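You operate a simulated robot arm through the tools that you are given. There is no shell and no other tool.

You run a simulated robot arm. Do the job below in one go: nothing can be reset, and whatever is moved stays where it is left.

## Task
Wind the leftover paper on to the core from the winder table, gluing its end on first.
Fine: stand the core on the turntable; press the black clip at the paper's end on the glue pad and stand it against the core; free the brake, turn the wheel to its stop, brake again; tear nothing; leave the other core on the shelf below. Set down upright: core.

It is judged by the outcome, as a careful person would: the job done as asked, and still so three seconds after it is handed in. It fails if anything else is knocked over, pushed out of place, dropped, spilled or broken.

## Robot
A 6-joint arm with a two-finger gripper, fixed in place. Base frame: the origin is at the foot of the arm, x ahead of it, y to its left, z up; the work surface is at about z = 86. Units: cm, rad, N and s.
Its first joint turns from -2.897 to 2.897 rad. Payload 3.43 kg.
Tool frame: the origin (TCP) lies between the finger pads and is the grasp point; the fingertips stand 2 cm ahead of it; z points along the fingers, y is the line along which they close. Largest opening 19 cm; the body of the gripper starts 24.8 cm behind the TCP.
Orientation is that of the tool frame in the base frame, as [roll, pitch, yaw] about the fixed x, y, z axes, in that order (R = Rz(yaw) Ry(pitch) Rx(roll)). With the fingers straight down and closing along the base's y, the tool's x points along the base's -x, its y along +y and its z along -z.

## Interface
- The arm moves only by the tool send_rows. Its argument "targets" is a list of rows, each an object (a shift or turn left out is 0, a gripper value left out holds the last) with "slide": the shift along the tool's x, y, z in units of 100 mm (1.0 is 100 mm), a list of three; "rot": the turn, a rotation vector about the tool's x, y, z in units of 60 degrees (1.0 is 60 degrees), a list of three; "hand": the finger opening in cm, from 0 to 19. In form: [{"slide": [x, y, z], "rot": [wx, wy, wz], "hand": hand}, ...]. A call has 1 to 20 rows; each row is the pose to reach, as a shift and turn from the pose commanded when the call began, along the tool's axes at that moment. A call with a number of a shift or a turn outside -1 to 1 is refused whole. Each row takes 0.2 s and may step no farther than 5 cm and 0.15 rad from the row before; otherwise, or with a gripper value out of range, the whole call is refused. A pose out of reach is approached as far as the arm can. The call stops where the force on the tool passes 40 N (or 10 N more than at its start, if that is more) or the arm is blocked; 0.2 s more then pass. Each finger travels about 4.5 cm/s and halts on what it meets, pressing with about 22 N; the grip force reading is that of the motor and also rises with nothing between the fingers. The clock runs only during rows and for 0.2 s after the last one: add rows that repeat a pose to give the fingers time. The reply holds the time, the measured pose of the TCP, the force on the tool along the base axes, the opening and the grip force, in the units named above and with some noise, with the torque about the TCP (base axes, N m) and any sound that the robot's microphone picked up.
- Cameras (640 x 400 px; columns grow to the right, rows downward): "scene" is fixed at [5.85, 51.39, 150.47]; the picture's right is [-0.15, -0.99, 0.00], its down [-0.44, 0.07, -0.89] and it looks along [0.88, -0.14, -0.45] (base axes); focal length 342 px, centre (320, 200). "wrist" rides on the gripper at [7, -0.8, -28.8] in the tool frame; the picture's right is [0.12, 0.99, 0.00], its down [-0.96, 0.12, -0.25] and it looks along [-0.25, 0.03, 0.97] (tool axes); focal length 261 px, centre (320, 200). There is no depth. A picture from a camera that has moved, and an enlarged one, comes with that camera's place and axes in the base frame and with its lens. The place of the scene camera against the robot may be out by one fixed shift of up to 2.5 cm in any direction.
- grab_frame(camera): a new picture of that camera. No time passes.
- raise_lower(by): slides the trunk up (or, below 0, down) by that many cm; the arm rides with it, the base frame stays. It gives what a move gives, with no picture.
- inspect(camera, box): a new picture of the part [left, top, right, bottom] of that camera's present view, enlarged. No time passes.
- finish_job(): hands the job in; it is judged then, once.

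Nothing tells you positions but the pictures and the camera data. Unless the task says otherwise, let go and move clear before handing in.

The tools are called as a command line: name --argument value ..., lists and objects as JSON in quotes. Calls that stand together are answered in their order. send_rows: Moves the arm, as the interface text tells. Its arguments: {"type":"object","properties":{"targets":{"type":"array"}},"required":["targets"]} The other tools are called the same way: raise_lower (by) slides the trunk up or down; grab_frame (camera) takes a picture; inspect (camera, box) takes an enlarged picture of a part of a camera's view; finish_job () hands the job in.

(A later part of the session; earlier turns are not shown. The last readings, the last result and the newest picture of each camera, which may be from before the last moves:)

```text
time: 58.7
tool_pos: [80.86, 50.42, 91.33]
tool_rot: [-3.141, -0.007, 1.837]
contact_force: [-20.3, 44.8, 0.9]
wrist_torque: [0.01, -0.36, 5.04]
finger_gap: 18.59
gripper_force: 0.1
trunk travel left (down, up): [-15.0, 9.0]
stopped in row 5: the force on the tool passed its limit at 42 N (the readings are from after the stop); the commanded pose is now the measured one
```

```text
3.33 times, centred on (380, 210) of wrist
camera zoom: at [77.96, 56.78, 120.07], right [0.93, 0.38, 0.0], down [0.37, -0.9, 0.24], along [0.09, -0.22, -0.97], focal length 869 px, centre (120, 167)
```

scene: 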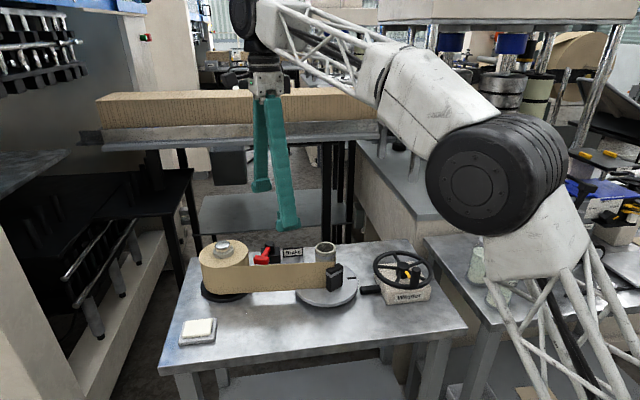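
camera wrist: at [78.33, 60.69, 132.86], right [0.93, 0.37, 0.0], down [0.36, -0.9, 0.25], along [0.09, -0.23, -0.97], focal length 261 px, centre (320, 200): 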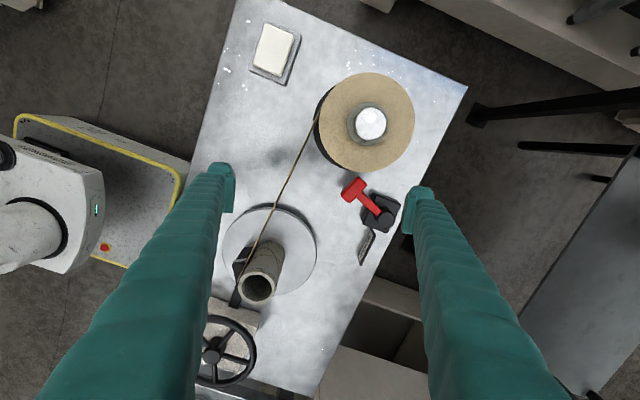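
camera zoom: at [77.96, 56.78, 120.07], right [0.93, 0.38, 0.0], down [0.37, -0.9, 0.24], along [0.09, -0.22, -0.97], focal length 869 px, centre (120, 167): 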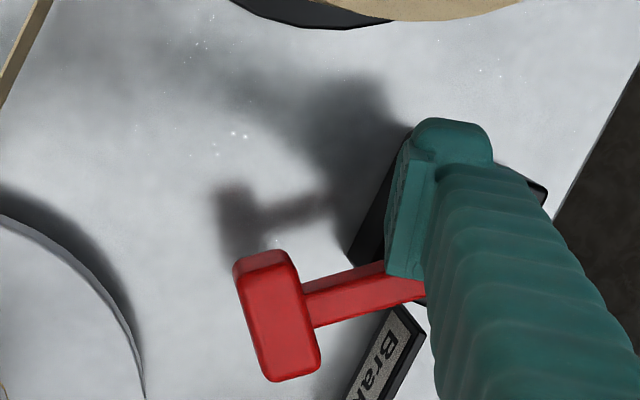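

The lever reached a firm stop about 60° from its start, so the brake should be free. I'll back the finger off the lever and rise.

send_rows --targets '[{"slide": [0.05, 0.0, 0]}, {"slide": [0.1, 0.0, 0]}, {"slide": [0.15, 0.0, 0]}, {"slide": [0.15, 0.0, -0.2]}, {"slide": [0.15, 0.0, -0.5]}, {"slide": [0.15, 0.0, -0.8]}, {"slide": [0.15, 0.0, -1.0]}, {"slide": [0.15, 0.0, -1.0]}]'

inspect --camera "wrist" --box '[280, 80, 440, 280]'

inspect --camera "scene" --box '[190, 210, 350, 330]'

```text
time: 60.5
tool_pos: [80.69, 51.14, 101.27]
tool_rot: [3.141, -0.003, 1.832]
contact_force: [0.2, -0.5, -0.6]
wrist_torque: [0.0, 0.01, 0.01]
finger_gap: 19.01
gripper_force: 0.0
trunk travel left (down, up): [-15.0, 9.0]
```

```text
2.00 times, centred on (360, 180) of wrist
camera zoom: at [77.75, 57.62, 130.04], right [0.93, 0.37, 0.0], down [0.36, -0.9, 0.24], along [0.09, -0.23, -0.97], focal length 521 px, centre (240, 240)
```

zoom: 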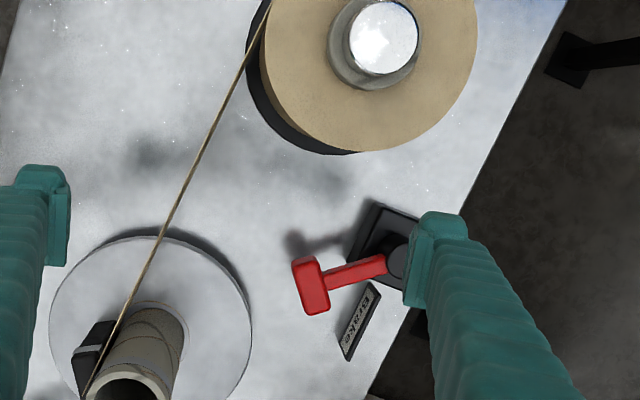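

```text
3.33 times, centred on (270, 270) of scene
camera zoom: at [5.85, 51.39, 150.47], right [-0.15, -0.99, 0.0], down [-0.44, 0.07, -0.89], along [0.88, -0.14, -0.45], focal length 1141 px, centre (487, -33)
```

zoom: 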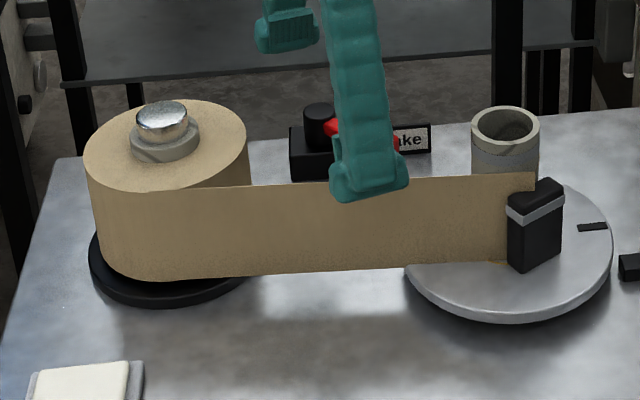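

The brake lever stays in its new position and the paper is intact. I'll raise the arm and turn the hand back, then go over to the hand wheel.

send_rows --targets '[{"slide": [0, 0, -0.3], "hand": 12}, {"slide": [0, 0, -0.7], "hand": 8}, {"slide": [0, 0, -1.0], "hand": 8}, {"slide": [0, 0, -1.0], "rot": [0, 0, -0.125], "hand": 8}, {"slide": [0, 0, -1.0], "rot": [0, 0, -0.25]}, {"slide": [0, 0, -1.0], "rot": [0, 0, -0.375]}, {"slide": [0, 0, -1.0], "rot": [0, 0, -0.5]}, {"slide": [0, 0, -1.0], "rot": [0, 0, -0.625]}, {"slide": [0, 0, -1.0], "rot": [0, 0, -0.75]}, {"slide": [0, 0, -1.0], "rot": [0, 0, -0.875]}, {"slide": [0, 0, -1.0], "rot": [0, 0, -1.0]}, {"slide": [0, 0, -1.0], "rot": [0, 0, -1.0]}]'

send_rows --targets '[{"rot": [0, 0, -0.125]}, {"rot": [0, 0, -0.25]}, {"rot": [0, 0, -0.25]}]'

```text
time: 63.1
tool_pos: [80.83, 51.07, 111.32]
tool_rot: [3.138, -0.001, 2.881]
contact_force: [0.4, -0.2, -0.5]
wrist_torque: [-0.02, -0.01, -0.02]
finger_gap: 7.97
gripper_force: 0.1
trunk travel left (down, up): [-15.0, 9.0]
```

```text
time: 63.9
tool_pos: [80.97, 51.11, 111.34]
tool_rot: [3.138, 0.0, 3.141]
contact_force: [-0.1, -1.1, 0.6]
wrist_torque: [-0.04, -0.02, -0.02]
finger_gap: 8.01
gripper_force: 0.0
trunk travel left (down, up): [-15.0, 9.0]
```

send_rows --targets '[{"slide": [0.1, -0.33, 0]}, {"slide": [0.2, -0.66, 0]}, {"slide": [0.3, -1.0, 0]}]'

send_rows --targets '[{"slide": [0.1, -0.33, 0]}, {"slide": [0.2, -0.66, 0]}, {"slide": [0.3, -1.0, 0]}]'

send_rows --targets '[{"slide": [0.1, -0.33, 0]}, {"slide": [0.2, -0.66, 0]}, {"slide": [0.3, -1.0, 0]}, {"slide": [0.3, -1.0, 0]}]'

grab_frame --camera "wrist"

inspect --camera "wrist" --box '[220, 80, 400, 230]'

```text
time: 64.7
tool_pos: [77.81, 41.16, 111.17]
tool_rot: [3.138, -0.002, -3.14]
contact_force: [0.3, 0.9, -0.7]
wrist_torque: [-0.18, 0.07, -0.04]
finger_gap: 8.03
gripper_force: 0.0
trunk travel left (down, up): [-15.0, 9.0]
```

```text
time: 65.5
tool_pos: [74.65, 31.23, 111.09]
tool_rot: [3.139, -0.001, 3.141]
contact_force: [1.1, 0.4, -0.5]
wrist_torque: [-0.19, 0.07, -0.02]
finger_gap: 7.96
gripper_force: 0.0
trunk travel left (down, up): [-15.0, 9.0]
```

```text
time: 66.5
tool_pos: [71.67, 21.19, 111.01]
tool_rot: [3.137, 0.0, 3.141]
contact_force: [-0.5, 0.1, -0.5]
wrist_torque: [-0.02, -0.01, -0.02]
finger_gap: 8.01
gripper_force: 0.1
trunk travel left (down, up): [-15.0, 9.0]
```

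```text
taken
camera wrist: at [64.37, 20.32, 139.82], right [-0.12, 0.99, 0.0], down [0.96, 0.11, 0.25], along [0.25, 0.03, -0.97], focal length 261 px, centre (320, 200)
```

wrist: 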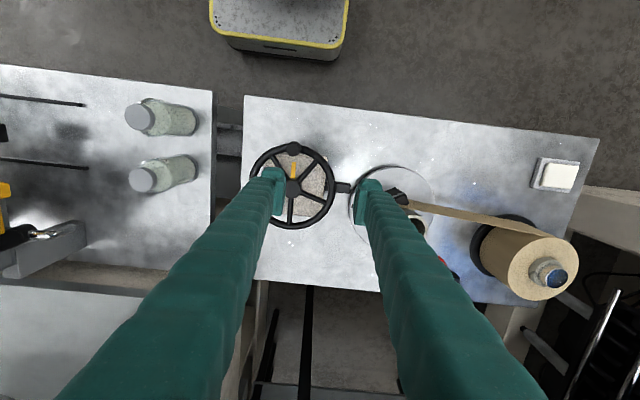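

```text
2.67 times, centred on (310, 155) of wrist
camera zoom: at [64.37, 20.32, 139.82], right [-0.12, 0.99, 0.0], down [0.96, 0.11, 0.25], along [0.25, 0.03, -0.97], focal length 695 px, centre (347, 320)
```

zoom: 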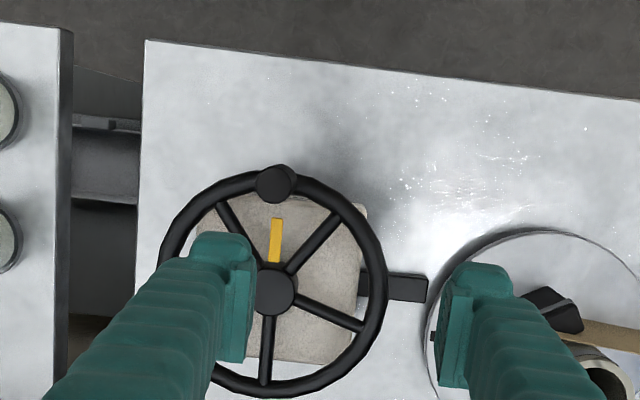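

The knob is at about (67.2, 16.7) with its top at z≈98.9, and the hub is at (74.7, 16.7), so the crank radius is about 7.4 cm. I'll move above the knob.

send_rows --targets '[{"slide": [0.22, -0.22, 0.0], "hand": 5}, {"slide": [0.445, -0.445, 0.2], "hand": 5}, {"slide": [0.445, -0.445, 0.5], "hand": 5}, {"slide": [0.445, -0.445, 0.75], "hand": 5}, {"slide": [0.445, -0.445, 0.75], "hand": 5}]'

inspect --camera "wrist" --box '[240, 110, 400, 250]'

inspect --camera "scene" --box '[340, 210, 450, 320]'

```text
time: 67.7
tool_pos: [67.35, 16.71, 103.67]
tool_rot: [3.138, -0.002, 3.14]
contact_force: [0.0, -0.4, -0.4]
wrist_torque: [0.02, -0.03, -0.01]
finger_gap: 5.01
gripper_force: 0.1
trunk travel left (down, up): [-15.0, 9.0]
```

```text
2.86 times, centred on (320, 180) of wrist
camera zoom: at [60.03, 15.8, 132.42], right [-0.12, 0.99, 0.0], down [0.96, 0.11, 0.25], along [0.25, 0.03, -0.97], focal length 745 px, centre (320, 257)
```

zoom: 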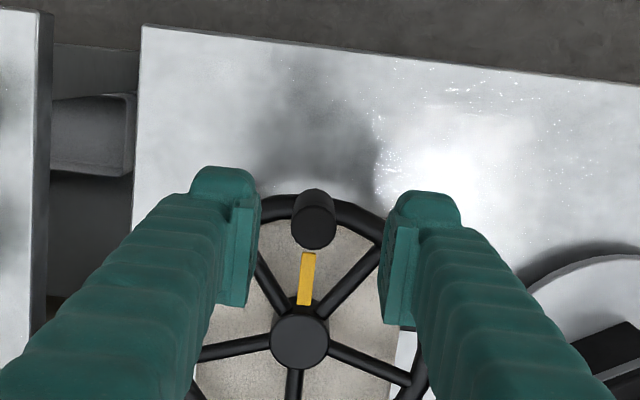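

```text
3.64 times, centred on (395, 265) of scene
camera zoom: at [5.85, 51.39, 150.47], right [-0.15, -0.99, 0.0], down [-0.44, 0.07, -0.89], along [0.88, -0.14, -0.45], focal length 1244 px, centre (47, -36)
```

zoom: 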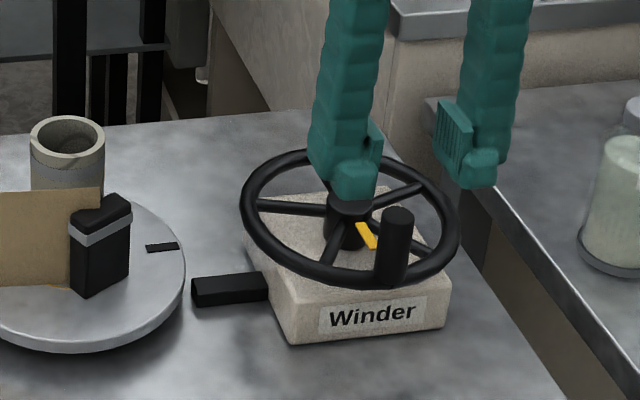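

The knob is between the fingers. I'll lower around it, then narrow the opening to a loose straddle.

send_rows --targets '[{"slide": [0, -0.015, 0.3], "hand": 5}, {"slide": [0, -0.015, 0.5], "hand": 5}, {"slide": [0, -0.015, 0.61], "hand": 5}, {"slide": [0, -0.015, 0.61], "hand": 3.5}, {"slide": [0, -0.015, 0.61], "hand": 2.6}, {"slide": [0, -0.015, 0.61], "hand": 2.6}]'

inspect --camera "wrist" --box '[260, 130, 380, 250]'

inspect --camera "scene" --box '[340, 210, 450, 320]'

```text
time: 69.1
tool_pos: [67.41, 16.6, 97.54]
tool_rot: [3.138, 0.0, 3.139]
contact_force: [-0.1, -1.2, 0.2]
wrist_torque: [0.0, -0.01, -0.03]
finger_gap: 2.57
gripper_force: 0.0
trunk travel left (down, up): [-15.0, 9.0]
```

```text
3.33 times, centred on (320, 190) of wrist
camera zoom: at [60.06, 15.62, 126.31], right [-0.12, 0.99, 0.0], down [0.96, 0.11, 0.25], along [0.25, 0.03, -0.97], focal length 869 px, centre (320, 233)
```

zoom: 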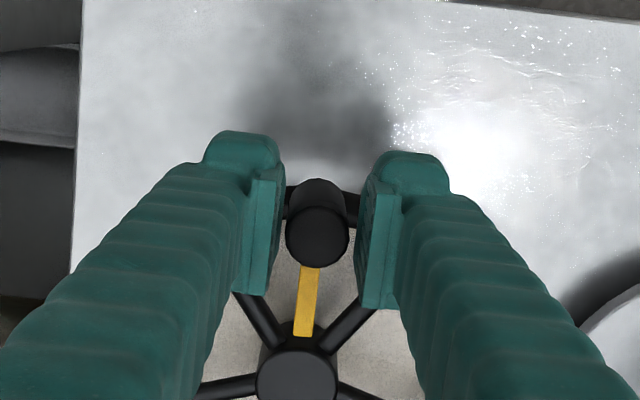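

```text
3.64 times, centred on (395, 265) of scene
camera zoom: at [5.85, 51.39, 150.47], right [-0.15, -0.99, 0.0], down [-0.44, 0.07, -0.89], along [0.88, -0.14, -0.45], focal length 1244 px, centre (47, -36)
```

zoom: 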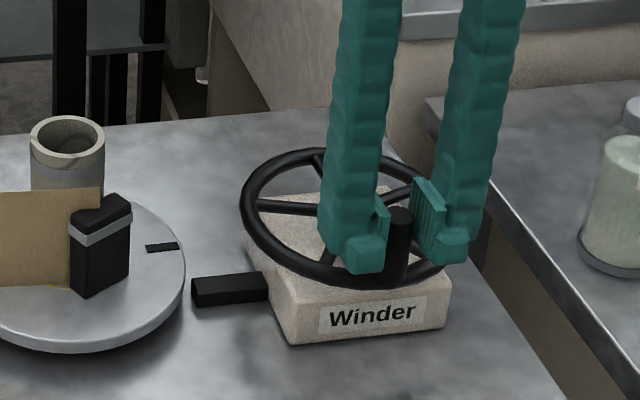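

The fingers straddle the knob. I'll test a small turn toward −y (counter-clockwise from above) and see how the wheel and turntable respond.

send_rows --targets '[{"slide": [0, -0.04, 0]}, {"slide": [0, -0.08, 0]}, {"slide": [0, -0.12, 0]}, {"slide": [0, -0.12, 0]}]'

inspect --camera "wrist" --box '[260, 130, 380, 250]'

inspect --camera "scene" --box '[340, 210, 450, 320]'

```text
time: 70.1
tool_pos: [67.49, 15.22, 97.59]
tool_rot: [3.14, 0.0, -3.141]
contact_force: [0.0, -1.3, -0.6]
wrist_torque: [-0.03, 0.05, -0.02]
finger_gap: 2.6
gripper_force: 0.2
trunk travel left (down, up): [-15.0, 9.0]
```

```text
3.33 times, centred on (320, 190) of wrist
camera zoom: at [60.14, 14.37, 126.31], right [-0.12, 0.99, 0.0], down [0.96, 0.11, 0.25], along [0.25, 0.03, -0.97], focal length 869 px, centre (320, 233)
```

zoom: 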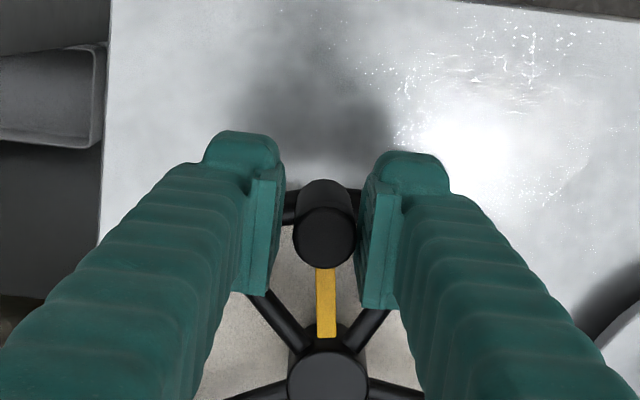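

```text
3.64 times, centred on (395, 265) of scene
camera zoom: at [5.85, 51.39, 150.47], right [-0.15, -0.99, 0.0], down [-0.44, 0.07, -0.89], along [0.88, -0.14, -0.45], focal length 1244 px, centre (47, -36)
```

zoom: 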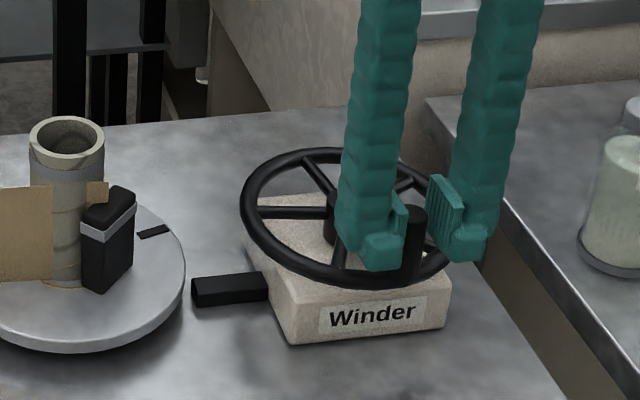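

inspect --camera "scene" --box '[200, 220, 380, 330]'

inspect --camera "scene" --box '[310, 235, 370, 295]'

grab_frame --camera "wrist"

```text
3.56 times, centred on (290, 275) of scene
camera zoom: at [5.85, 51.39, 150.47], right [-0.15, -0.99, 0.0], down [-0.44, 0.07, -0.89], along [0.88, -0.14, -0.45], focal length 1217 px, centre (427, -67)
```

zoom: 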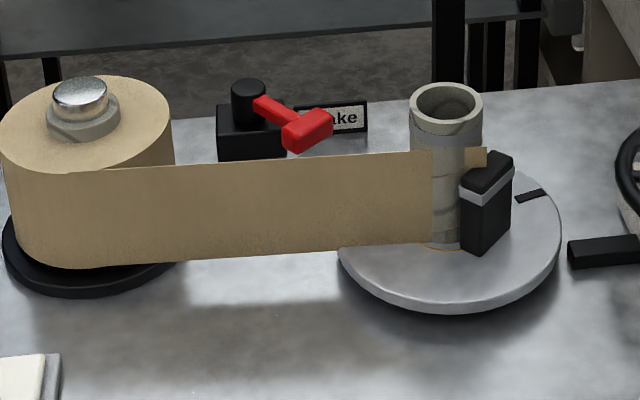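

```text
6.67 times, centred on (340, 265) of scene
camera zoom: at [5.85, 51.39, 150.47], right [-0.15, -0.99, 0.0], down [-0.44, 0.07, -0.89], along [0.88, -0.14, -0.45], focal length 2281 px, centre (187, -233)
```

zoom: 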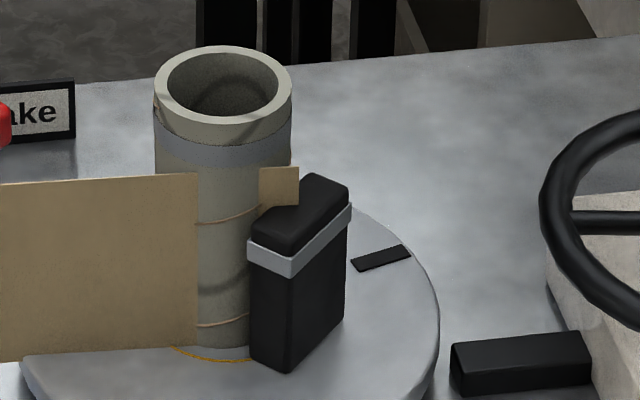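

```text
taken
camera wrist: at [60.14, 14.37, 126.31], right [-0.12, 0.99, 0.0], down [0.96, 0.11, 0.25], along [0.25, 0.03, -0.97], focal length 261 px, centre (320, 200)
```

wrist: 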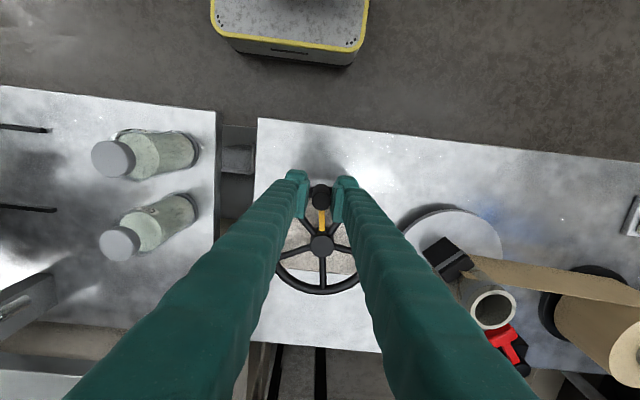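

The wheel turns easily this way and the turntable follows counter-clockwise, winding the paper around the core. No tearing sound came up. I'll continue slowly along the knob's circle, turning the hand with it.

send_rows --targets '[{"slide": [-0.015, -0.047, 0], "rot": [0, 0, -0.0625]}, {"slide": [-0.033, -0.093, 0], "rot": [0, 0, -0.125]}, {"slide": [-0.049, -0.139, 0], "rot": [0, 0, -0.1875]}, {"slide": [-0.067, -0.183, 0], "rot": [0, 0, -0.25]}, {"slide": [-0.089, -0.226, 0], "rot": [0, 0, -0.3125]}, {"slide": [-0.113, -0.268, 0], "rot": [0, 0, -0.375]}, {"slide": [-0.141, -0.308, 0], "rot": [0, 0, -0.4375]}, {"slide": [-0.17, -0.347, 0], "rot": [0, 0, -0.5]}, {"slide": [-0.17, -0.347, 0], "rot": [0, 0, -0.5]}]'

inspect --camera "scene" --box '[190, 210, 450, 340]'

grab_frame --camera "wrist"

```text
time: 72.1
tool_pos: [69.16, 11.81, 97.47]
tool_rot: [3.137, 0.001, -2.618]
contact_force: [0.0, -0.5, -0.4]
wrist_torque: [-0.03, 0.01, 0.01]
finger_gap: 2.59
gripper_force: 0.0
trunk travel left (down, up): [-15.0, 9.0]
```

```text
2.46 times, centred on (320, 275) of scene
camera zoom: at [5.85, 51.39, 150.47], right [-0.15, -0.99, 0.0], down [-0.44, 0.07, -0.89], along [0.88, -0.14, -0.45], focal length 842 px, centre (320, 15)
```

zoom: 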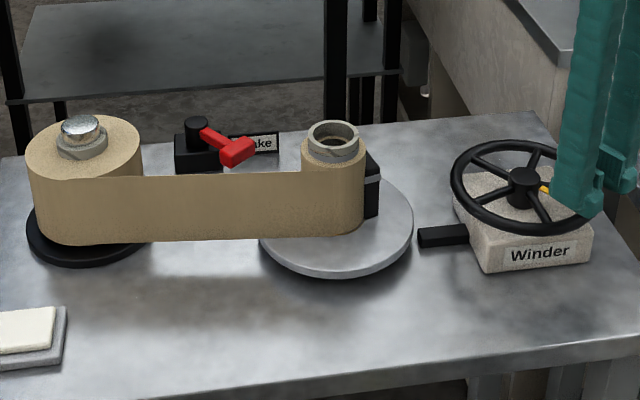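

```text
taken
camera wrist: at [63.16, 7.5, 126.23], right [-0.6, 0.8, 0.0], down [0.78, 0.58, 0.25], along [0.2, 0.15, -0.97], focal length 261 px, centre (320, 200)
```

wrist: 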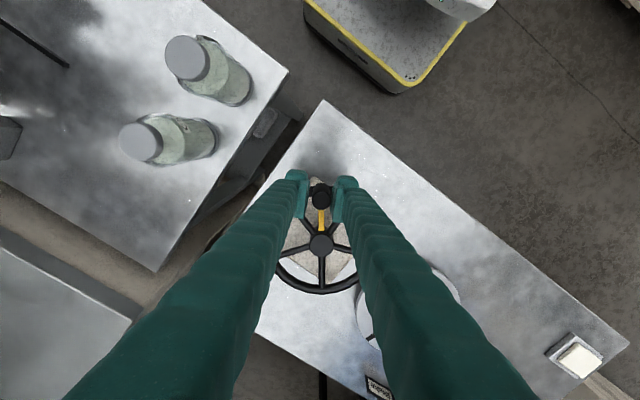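

The paper is winding nicely onto the core. I'll continue the circle slowly, 60° more.

send_rows --targets '[{"slide": [-0.01, -0.047, 0], "rot": [0, 0, -0.0625]}, {"slide": [-0.022, -0.094, 0], "rot": [0, 0, -0.125]}, {"slide": [-0.038, -0.14, 0], "rot": [0, 0, -0.1875]}, {"slide": [-0.057, -0.185, 0], "rot": [0, 0, -0.25]}, {"slide": [-0.078, -0.228, 0], "rot": [0, 0, -0.3125]}, {"slide": [-0.103, -0.27, 0], "rot": [0, 0, -0.375]}, {"slide": [-0.13, -0.31, 0], "rot": [0, 0, -0.4375]}, {"slide": [-0.159, -0.348, 0], "rot": [0, 0, -0.5]}, {"slide": [-0.192, -0.385, 0], "rot": [0, 0, -0.5625]}, {"slide": [-0.226, -0.419, 0], "rot": [0, 0, -0.625]}, {"slide": [-0.263, -0.451, 0], "rot": [0, 0, -0.6875]}, {"slide": [-0.301, -0.48, 0], "rot": [0, 0, -0.75]}, {"slide": [-0.341, -0.507, 0], "rot": [0, 0, -0.8125]}, {"slide": [-0.383, -0.531, 0], "rot": [0, 0, -0.875]}, {"slide": [-0.427, -0.552, 0], "rot": [0, 0, -0.9375]}, {"slide": [-0.472, -0.57, 0], "rot": [0, 0, -1.0]}, {"slide": [-0.472, -0.57, 0], "rot": [0, 0, -1.0]}]'

inspect --camera "scene" --box '[190, 210, 450, 340]'

grab_frame --camera "wrist"

```text
time: 75.7
tool_pos: [75.95, 9.2, 97.58]
tool_rot: [-3.141, 0.002, -1.57]
contact_force: [1.0, -0.3, 0.4]
wrist_torque: [0.03, 0.0, 0.02]
finger_gap: 2.58
gripper_force: 0.1
trunk travel left (down, up): [-15.0, 9.0]
```

```text
2.46 times, centred on (320, 275) of scene
camera zoom: at [5.85, 51.39, 150.47], right [-0.15, -0.99, 0.0], down [-0.44, 0.07, -0.89], along [0.88, -0.14, -0.45], focal length 842 px, centre (320, 15)
```

zoom: 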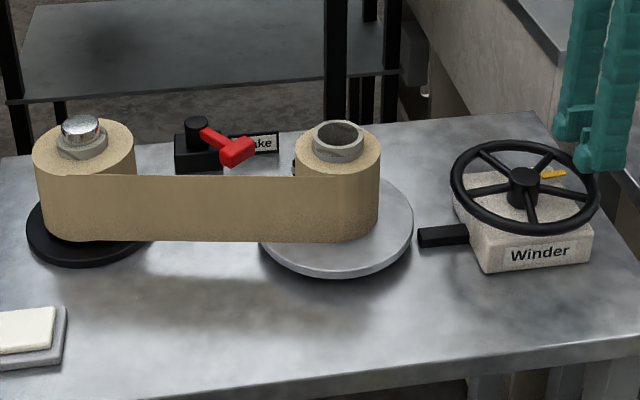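

```text
taken
camera wrist: at [76.48, 2.14, 126.27], right [-0.99, -0.12, 0.0], down [-0.11, 0.96, 0.25], along [-0.03, 0.25, -0.97], focal length 261 px, centre (320, 200)
```

wrist: 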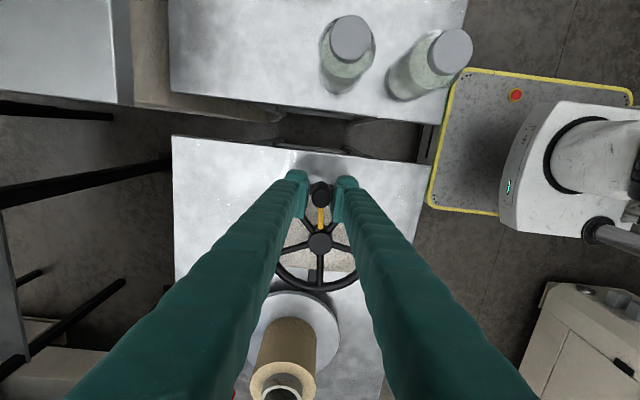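

It's going well, with the wound roll growing on the core and the supply roll shrinking. I'll do the next 60°.

send_rows --targets '[{"slide": [-0.01, -0.047, 0], "rot": [0, 0, -0.0625]}, {"slide": [-0.022, -0.094, 0], "rot": [0, 0, -0.125]}, {"slide": [-0.038, -0.14, 0], "rot": [0, 0, -0.1875]}, {"slide": [-0.057, -0.185, 0], "rot": [0, 0, -0.25]}, {"slide": [-0.078, -0.228, 0], "rot": [0, 0, -0.3125]}, {"slide": [-0.103, -0.27, 0], "rot": [0, 0, -0.375]}, {"slide": [-0.13, -0.31, 0], "rot": [0, 0, -0.4375]}, {"slide": [-0.159, -0.348, 0], "rot": [0, 0, -0.5]}, {"slide": [-0.192, -0.385, 0], "rot": [0, 0, -0.5625]}, {"slide": [-0.226, -0.419, 0], "rot": [0, 0, -0.625]}, {"slide": [-0.263, -0.451, 0], "rot": [0, 0, -0.6875]}, {"slide": [-0.301, -0.48, 0], "rot": [0, 0, -0.75]}, {"slide": [-0.341, -0.507, 0], "rot": [0, 0, -0.8125]}, {"slide": [-0.383, -0.531, 0], "rot": [0, 0, -0.875]}, {"slide": [-0.427, -0.552, 0], "rot": [0, 0, -0.9375]}, {"slide": [-0.472, -0.57, 0], "rot": [0, 0, -1.0]}, {"slide": [-0.472, -0.57, 0], "rot": [0, 0, -1.0]}]'

inspect --camera "scene" --box '[190, 210, 450, 340]'

grab_frame --camera "wrist"

```text
time: 79.3
tool_pos: [81.77, 13.95, 97.34]
tool_rot: [-3.137, 0.002, -0.524]
contact_force: [-0.7, 0.1, 0.5]
wrist_torque: [0.01, 0.02, -0.02]
finger_gap: 2.6
gripper_force: 0.1
trunk travel left (down, up): [-15.0, 9.0]
```

```text
2.46 times, centred on (320, 275) of scene
camera zoom: at [5.85, 51.39, 150.47], right [-0.15, -0.99, 0.0], down [-0.44, 0.07, -0.89], along [0.88, -0.14, -0.45], focal length 842 px, centre (320, 15)
```

zoom: 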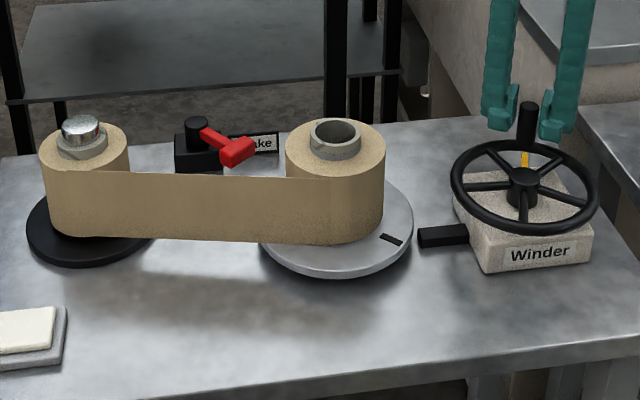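

```text
taken
camera wrist: at [88.01, 11.12, 126.15], right [-0.39, -0.92, 0.0], down [-0.89, 0.38, 0.25], along [-0.23, 0.1, -0.97], focal length 261 px, centre (320, 200)
```

wrist: 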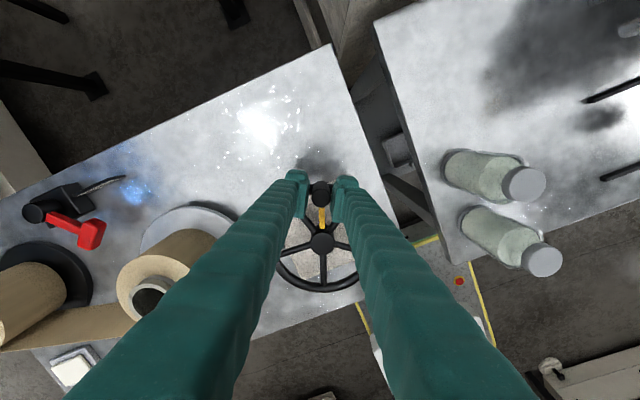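

send_rows --targets '[{"slide": [-0.01, -0.047, 0], "rot": [0, 0, -0.0625]}, {"slide": [-0.022, -0.094, 0], "rot": [0, 0, -0.125]}, {"slide": [-0.038, -0.14, 0], "rot": [0, 0, -0.1875]}, {"slide": [-0.057, -0.185, 0], "rot": [0, 0, -0.25]}, {"slide": [-0.078, -0.228, 0], "rot": [0, 0, -0.3125]}, {"slide": [-0.103, -0.27, 0], "rot": [0, 0, -0.375]}, {"slide": [-0.13, -0.31, 0], "rot": [0, 0, -0.4375]}, {"slide": [-0.159, -0.348, 0], "rot": [0, 0, -0.5]}, {"slide": [-0.192, -0.385, 0], "rot": [0, 0, -0.5625]}, {"slide": [-0.226, -0.419, 0], "rot": [0, 0, -0.625]}, {"slide": [-0.226, -0.419, 0], "rot": [0, 0, -0.625]}]'

inspect --camera "scene" --box '[190, 210, 450, 340]'

grab_frame --camera "wrist"

```text
time: 80.3
tool_pos: [82.02, 15.32, 97.61]
tool_rot: [3.139, 0.004, -0.268]
contact_force: [-6.0, -37.1, 4.2]
wrist_torque: [-0.36, 0.18, 0.03]
finger_gap: 4.71
gripper_force: 18.6
trunk travel left (down, up): [-15.0, 9.0]
stopped in row 5: the force on the tool passed its limit at 42 N (the readings are from after the stop); the commanded pose is now the measured one
```

```text
2.46 times, centred on (320, 275) of scene
camera zoom: at [5.85, 51.39, 150.47], right [-0.15, -0.99, 0.0], down [-0.44, 0.07, -0.89], along [0.88, -0.14, -0.45], focal length 842 px, centre (320, 15)
```

zoom: 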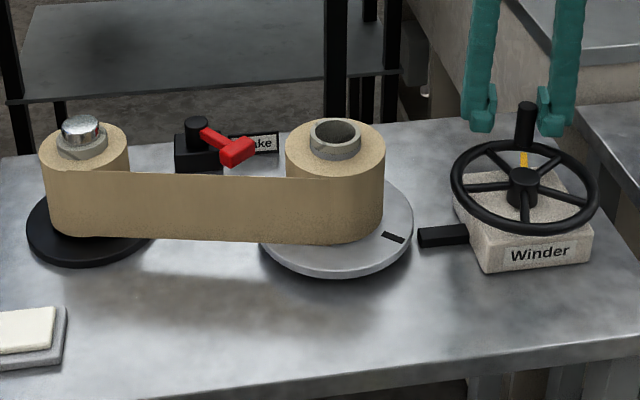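

```text
taken
camera wrist: at [88.91, 14.39, 126.25], right [-0.15, -0.99, 0.0], down [-0.96, 0.15, 0.25], along [-0.25, 0.03, -0.97], focal length 261 px, centre (320, 200)
```

wrist: 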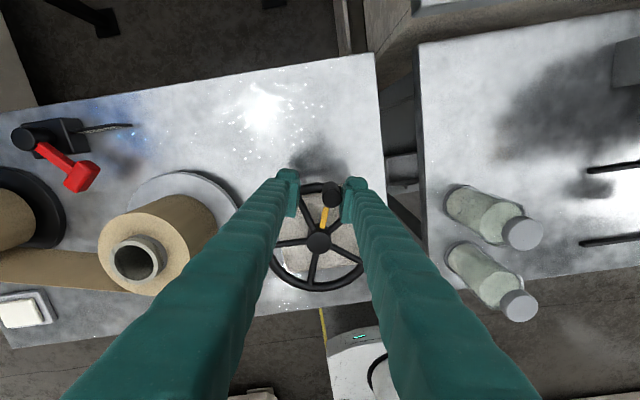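

The wheel came to a firm stop. A 42 N push didn't move it further, and it has turned about 160° from its start. I'll relax the push, open slightly and see whether the wheel stays.

send_rows --targets '[{"slide": [0.008, 0.03, 0], "hand": 5}, {"slide": [0.016, 0.06, 0], "hand": 5}, {"slide": [0.022, 0.085, 0], "hand": 5}, {"slide": [0.022, 0.085, 0], "hand": 5}]'

inspect --camera "wrist" --box '[260, 150, 380, 290]'

inspect --camera "scene" --box '[190, 210, 450, 340]'

```text
time: 81.3
tool_pos: [82.06, 14.94, 97.51]
tool_rot: [3.141, 0.004, -0.269]
contact_force: [0.5, 0.7, -0.1]
wrist_torque: [0.01, 0.01, -0.04]
finger_gap: 4.99
gripper_force: 0.1
trunk travel left (down, up): [-15.0, 9.0]
```

```text
2.86 times, centred on (320, 220) of wrist
camera zoom: at [88.95, 13.79, 126.26], right [-0.15, -0.99, 0.0], down [-0.96, 0.14, 0.25], along [-0.25, 0.04, -0.97], focal length 745 px, centre (320, 143)
```

zoom: 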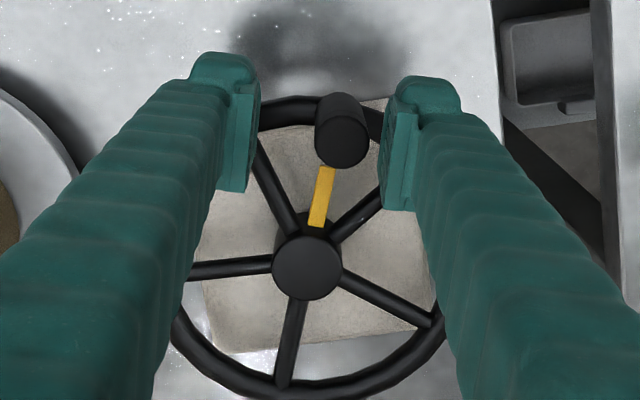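

```text
2.46 times, centred on (320, 275) of scene
camera zoom: at [5.85, 51.39, 150.47], right [-0.15, -0.99, 0.0], down [-0.44, 0.07, -0.89], along [0.88, -0.14, -0.45], focal length 842 px, centre (320, 15)
```

zoom: 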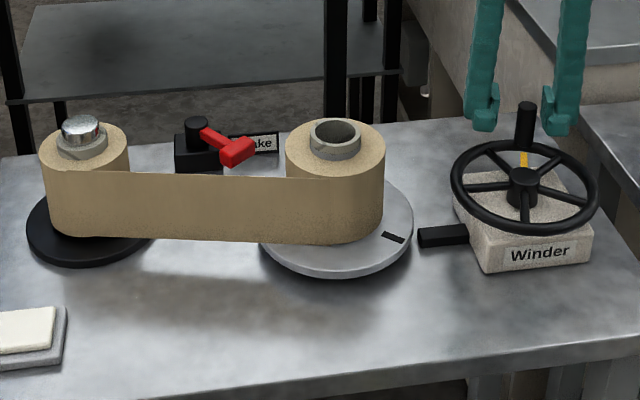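

The wheel holds at 160° of turn and the paper is wound on. I'll rise off the knob and turn the hand back to its normal orientation.

send_rows --targets '[{"slide": [0, 0, -0.3]}, {"slide": [0, 0, -0.7]}, {"slide": [0, 0, -1.0]}, {"slide": [0, 0, -1.0], "rot": [0, 0, 0.125]}, {"slide": [0, 0, -1.0], "rot": [0, 0, 0.25]}, {"slide": [0, 0, -1.0], "rot": [0, 0, 0.375]}, {"slide": [0, 0, -1.0], "rot": [0, 0, 0.5]}, {"slide": [0, 0, -1.0], "rot": [0, 0, 0.625]}, {"slide": [0, 0, -1.0], "rot": [0, 0, 0.75]}, {"slide": [0, 0, -1.0], "rot": [0, 0, 0.875]}, {"slide": [0, 0, -1.0], "rot": [0, 0, 1.0]}]'

send_rows --targets '[{"slide": [0, 0, -0.3], "rot": [0, 0, 0.125]}, {"slide": [0, 0, -0.4], "rot": [0, 0, 0.25]}, {"slide": [0, 0, -0.4], "rot": [0, 0, 0.375]}, {"slide": [0, 0, -0.4], "rot": [0, 0, 0.5]}, {"slide": [0, 0, -0.4], "rot": [0, 0, 0.625]}, {"slide": [0, 0, -0.4], "rot": [0, 0, 0.75]}, {"slide": [0, 0, -0.4], "rot": [0, 0, 0.875]}, {"slide": [0, 0, -0.4], "rot": [0, 0, 1.0]}]'

send_rows --targets '[{"rot": [0, 0, 0.125]}, {"rot": [0, 0, 0.25]}, {"rot": [0, 0, 0.375]}, {"rot": [0, 0, 0.5]}, {"rot": [0, 0, 0.625]}, {"rot": [0, 0, 0.743]}, {"rot": [0, 0, 0.743]}]'

grab_frame --camera "wrist"

grab_frame --camera "scene"

```text
time: 83.7
tool_pos: [82.09, 14.85, 107.48]
tool_rot: [3.137, 0.0, -1.316]
contact_force: [0.7, 0.4, 0.6]
wrist_torque: [-0.02, 0.0, 0.03]
finger_gap: 5.01
gripper_force: 0.0
trunk travel left (down, up): [-15.0, 9.0]
```

```text
time: 85.5
tool_pos: [82.25, 15.02, 111.5]
tool_rot: [3.141, -0.001, -2.362]
contact_force: [0.6, 0.0, 0.6]
wrist_torque: [-0.02, 0.0, -0.03]
finger_gap: 4.98
gripper_force: 0.0
trunk travel left (down, up): [-15.0, 9.0]
```

```text
time: 87.1
tool_pos: [82.09, 15.01, 111.56]
tool_rot: [-3.141, -0.003, 3.141]
contact_force: [0.4, 0.5, -0.5]
wrist_torque: [-0.01, -0.02, -0.01]
finger_gap: 4.99
gripper_force: 0.1
trunk travel left (down, up): [-15.0, 9.0]
```

```text
taken
camera wrist: at [74.92, 14.15, 140.28], right [-0.12, 0.99, 0.0], down [0.96, 0.12, 0.24], along [0.24, 0.03, -0.97], focal length 261 px, centre (320, 200)
```

wrist: 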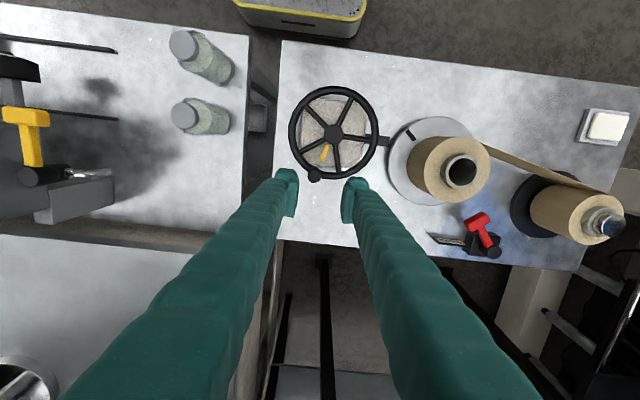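

```text
taken
```

scene: 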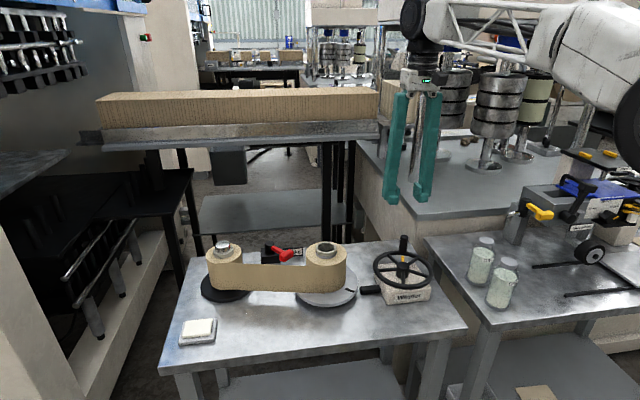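

Everything looks right: the paper is wound, the wheel is at its stop, and nothing is disturbed. Now back to the brake: I'll open the hand to 10 cm so the +y finger's outer face can push the T-handle back.

send_rows --targets '[{"slide": [-0.1, 0.33, 0], "hand": 10}, {"slide": [-0.2, 0.66, 0], "hand": 10}, {"slide": [-0.3, 1.0, 0], "hand": 10}]'

send_rows --targets '[{"slide": [-0.05, 0.33, 0]}, {"slide": [-0.1, 0.66, 0]}, {"slide": [-0.1, 1.0, 0]}, {"slide": [-0.1, 1.0, 0]}]'

grab_frame --camera "wrist"

inspect --camera "wrist" --box '[280, 80, 480, 240]'

```text
time: 87.9
tool_pos: [84.87, 24.87, 111.37]
tool_rot: [-3.141, -0.004, -3.139]
contact_force: [0.1, 0.7, 0.1]
wrist_torque: [0.14, -0.07, 0.01]
finger_gap: 9.99
gripper_force: 0.0
trunk travel left (down, up): [-15.0, 9.0]
```

```text
time: 88.9
tool_pos: [86.07, 34.97, 111.58]
tool_rot: [-3.141, -0.004, -3.141]
contact_force: [0.6, 0.4, 0.2]
wrist_torque: [-0.05, 0.04, 0.01]
finger_gap: 9.97
gripper_force: 0.1
trunk travel left (down, up): [-15.0, 9.0]
```

```text
taken
camera wrist: at [78.83, 34.19, 140.31], right [-0.12, 0.99, 0.0], down [0.96, 0.12, 0.24], along [0.24, 0.03, -0.97], focal length 261 px, centre (320, 200)
```

wrist: 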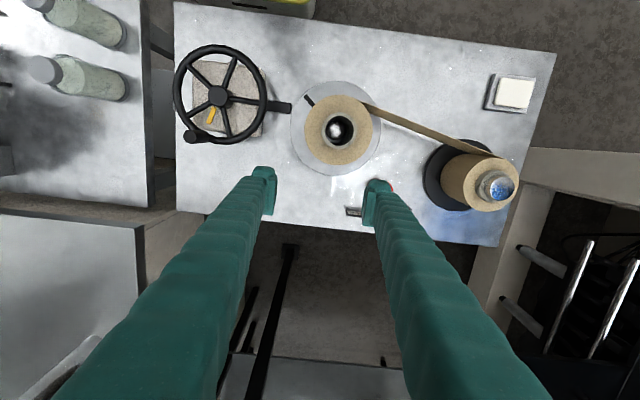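

```text
2.50 times, centred on (380, 160) of wrist
camera zoom: at [78.83, 34.19, 140.31], right [-0.12, 0.99, 0.0], down [0.96, 0.12, 0.24], along [0.24, 0.03, -0.97], focal length 652 px, centre (170, 300)
```

zoom: 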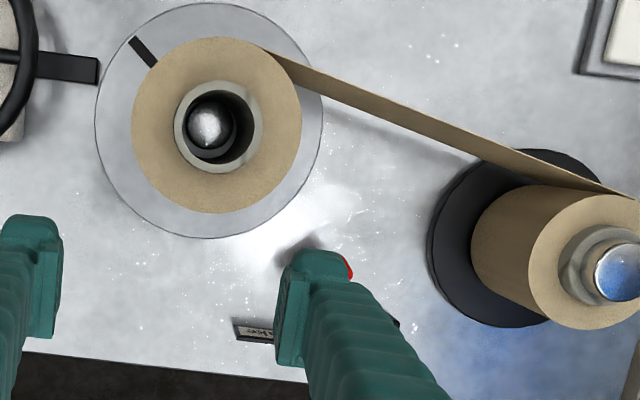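

The wound roll is larger than I'd planned around (radius about 6 cm), so I'll use the full 19 cm opening instead. That keeps the −y finger well clear of both the wound roll and the wheel while the +y finger pushes the handle.

send_rows --targets '[{"slide": [-0.025, -0.2, 0], "hand": 14}, {"slide": [-0.025, -0.2, 0.2], "hand": 19}, {"slide": [-0.025, -0.2, 0.5], "hand": 19}, {"slide": [-0.025, -0.2, 0.8], "hand": 19}, {"slide": [-0.025, -0.2, 1.0], "hand": 19}, {"slide": [-0.025, -0.2, 1.0], "hand": 19}]'

grab_frame --camera "wrist"

inspect --camera "wrist" --box '[340, 100, 500, 260]'

inspect --camera "scene" --box '[230, 190, 430, 320]'

```text
time: 90.3
tool_pos: [86.19, 32.96, 101.56]
tool_rot: [3.141, -0.005, -3.141]
contact_force: [-0.3, -0.1, -0.4]
wrist_torque: [-0.04, -0.01, -0.03]
finger_gap: 19.01
gripper_force: 0.0
trunk travel left (down, up): [-15.0, 9.0]
```

```text
taken
camera wrist: at [79.04, 32.16, 130.35], right [-0.12, 0.99, 0.0], down [0.96, 0.12, 0.24], along [0.24, 0.03, -0.97], focal length 261 px, centre (320, 200)
```

wrist: 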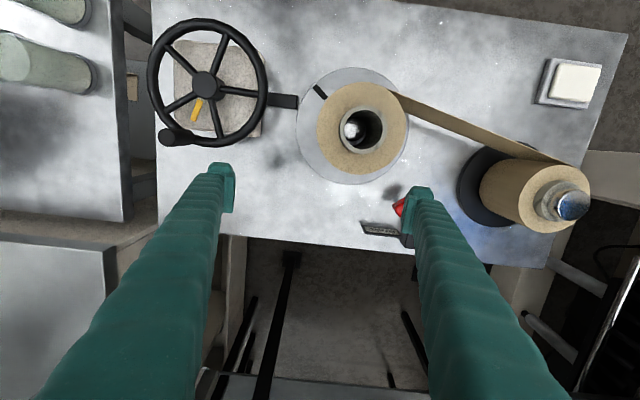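

```text
2.50 times, centred on (420, 180) of wrist
camera zoom: at [79.04, 32.16, 130.35], right [-0.12, 0.99, 0.0], down [0.96, 0.12, 0.24], along [0.24, 0.03, -0.97], focal length 652 px, centre (70, 250)
```

zoom: 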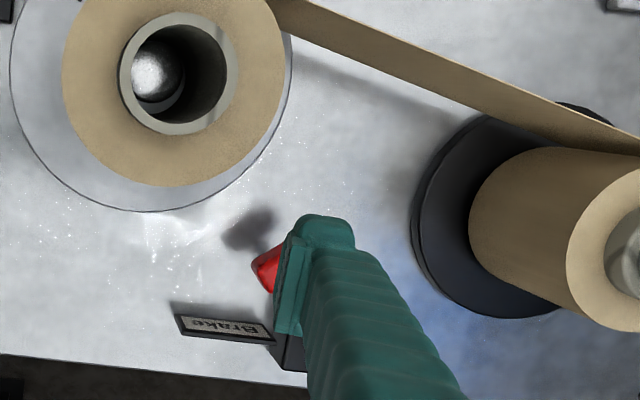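

```text
3.08 times, centred on (330, 255) of scene
camera zoom: at [5.85, 51.39, 150.47], right [-0.15, -0.99, 0.0], down [-0.44, 0.07, -0.89], along [0.88, -0.14, -0.45], focal length 1053 px, centre (289, 31)
```

zoom: 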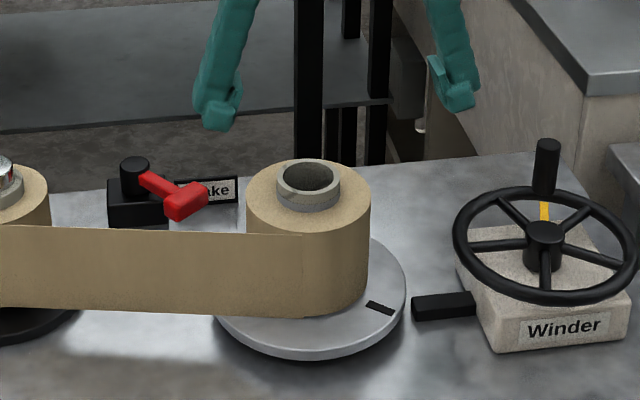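

send_rows --targets '[{"slide": [0, -0.07, 0.2]}, {"slide": [0, -0.07, 0.45]}, {"slide": [0, -0.07, 0.65]}, {"slide": [0, -0.07, 0.75]}, {"slide": [0, -0.07, 0.75]}]'

inspect --camera "wrist" --box '[340, 100, 500, 260]'

inspect --camera "scene" --box '[250, 210, 410, 310]'

```text
time: 91.5
tool_pos: [86.35, 32.42, 93.79]
tool_rot: [3.141, -0.004, -3.139]
contact_force: [0.4, 0.2, 0.2]
wrist_torque: [0.03, 0.0, -0.04]
finger_gap: 19.0
gripper_force: 0.0
trunk travel left (down, up): [-15.0, 9.0]
```

```text
2.50 times, centred on (420, 180) of wrist
camera zoom: at [79.0, 31.52, 122.7], right [-0.12, 0.99, 0.0], down [0.96, 0.12, 0.24], along [0.24, 0.03, -0.97], focal length 652 px, centre (70, 250)
```

zoom: 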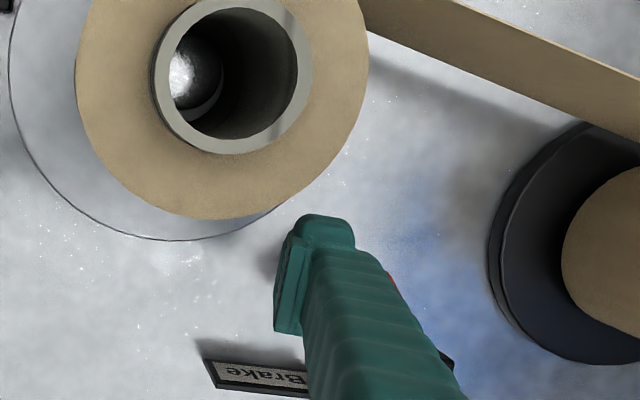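

```text
4.00 times, centred on (330, 260) of scene
camera zoom: at [5.85, 51.39, 150.47], right [-0.15, -0.99, 0.0], down [-0.44, 0.07, -0.89], along [0.88, -0.14, -0.45], focal length 1369 px, centre (280, -40)
```

zoom: 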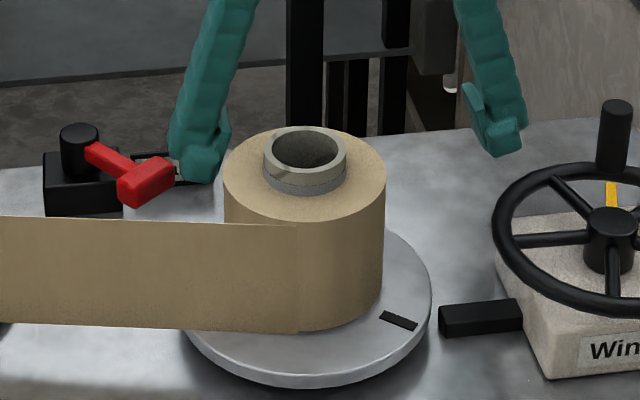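

The finger looks bulkier than nominal, so I'll shift another centimetre away from the handle before lowering to its level.

send_rows --targets '[{"slide": [-0.02, -0.06, 0]}, {"slide": [-0.02, -0.1, 0.05]}, {"slide": [-0.02, -0.1, 0.15]}, {"slide": [-0.02, -0.1, 0.24]}, {"slide": [-0.02, -0.1, 0.24]}]'

inspect --camera "scene" --box '[250, 210, 410, 310]'

inspect --camera "wrist" --box '[340, 120, 480, 260]'

```text
time: 92.7
tool_pos: [86.52, 31.13, 91.49]
tool_rot: [3.141, -0.003, -3.14]
contact_force: [-0.6, 0.7, 0.1]
wrist_torque: [0.0, 0.04, -0.02]
finger_gap: 19.0
gripper_force: 0.0
trunk travel left (down, up): [-15.0, 9.0]
```

```text
4.00 times, centred on (330, 260) of scene
camera zoom: at [5.85, 51.39, 150.47], right [-0.15, -0.99, 0.0], down [-0.44, 0.07, -0.89], along [0.88, -0.14, -0.45], focal length 1369 px, centre (280, -40)
```

zoom: 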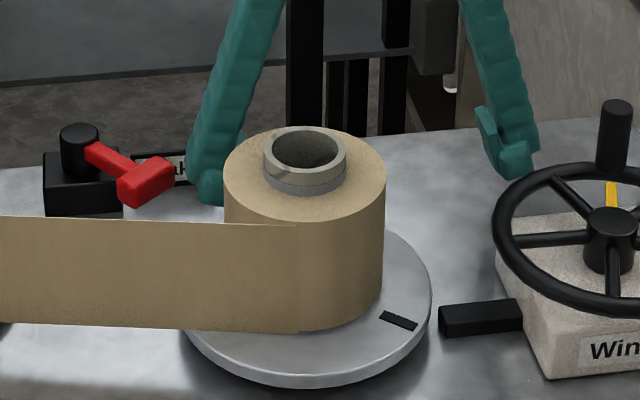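

```text
2.86 times, centred on (410, 190) of wrist
camera zoom: at [79.27, 30.33, 120.35], right [-0.12, 0.99, 0.0], down [0.96, 0.12, 0.24], along [0.24, 0.03, -0.97], focal length 745 px, centre (63, 229)
```

zoom: 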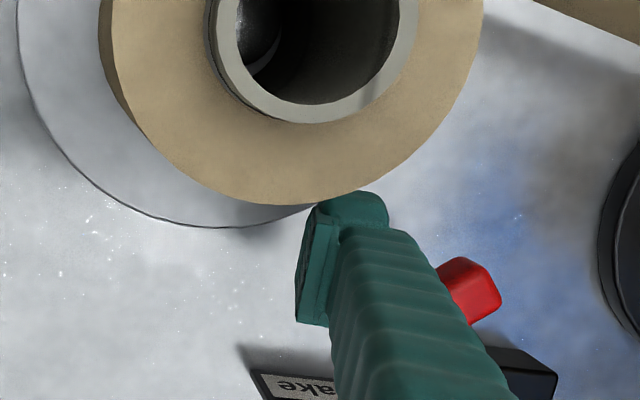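

There's clearance on all sides. I'll push the handle back toward the roll side in small steps.

send_rows --targets '[{"slide": [-0.03, 0.03, 0]}, {"slide": [-0.03, 0.06, 0]}, {"slide": [-0.03, 0.09, 0]}, {"slide": [-0.03, 0.12, 0]}, {"slide": [-0.03, 0.15, 0]}, {"slide": [-0.03, 0.18, 0]}, {"slide": [-0.03, 0.18, 0]}]'

inspect --camera "scene" --box '[230, 210, 390, 310]'

inspect --camera "wrist" --box '[340, 120, 480, 260]'

```text
time: 94.3
tool_pos: [86.76, 33.01, 91.53]
tool_rot: [3.141, -0.005, -3.141]
contact_force: [-0.4, 1.2, 0.2]
wrist_torque: [0.02, 0.0, 0.0]
finger_gap: 19.01
gripper_force: 0.0
trunk travel left (down, up): [-15.0, 9.0]
```

```text
4.00 times, centred on (310, 260) of scene
camera zoom: at [5.85, 51.39, 150.47], right [-0.15, -0.99, 0.0], down [-0.44, 0.07, -0.89], along [0.88, -0.14, -0.45], focal length 1369 px, centre (360, -40)
```

zoom: 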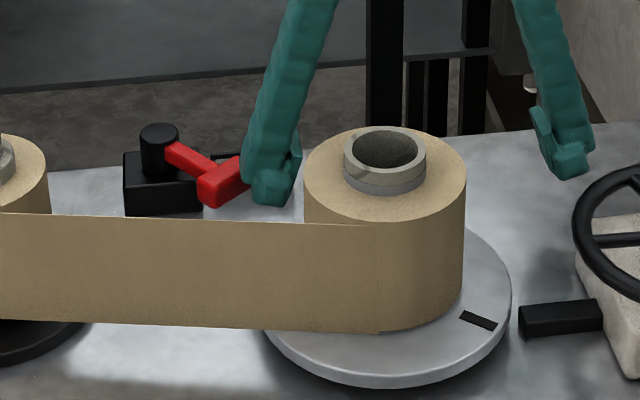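

```text
2.86 times, centred on (410, 190) of wrist
camera zoom: at [79.6, 32.14, 120.3], right [-0.12, 0.99, 0.0], down [0.96, 0.12, 0.24], along [0.24, 0.03, -0.97], focal length 745 px, centre (63, 229)
```

zoom: 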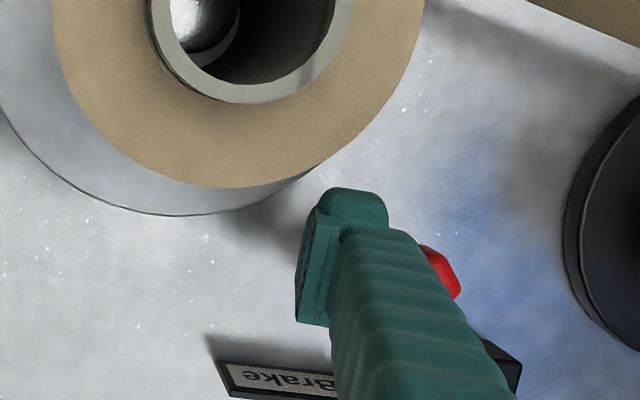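

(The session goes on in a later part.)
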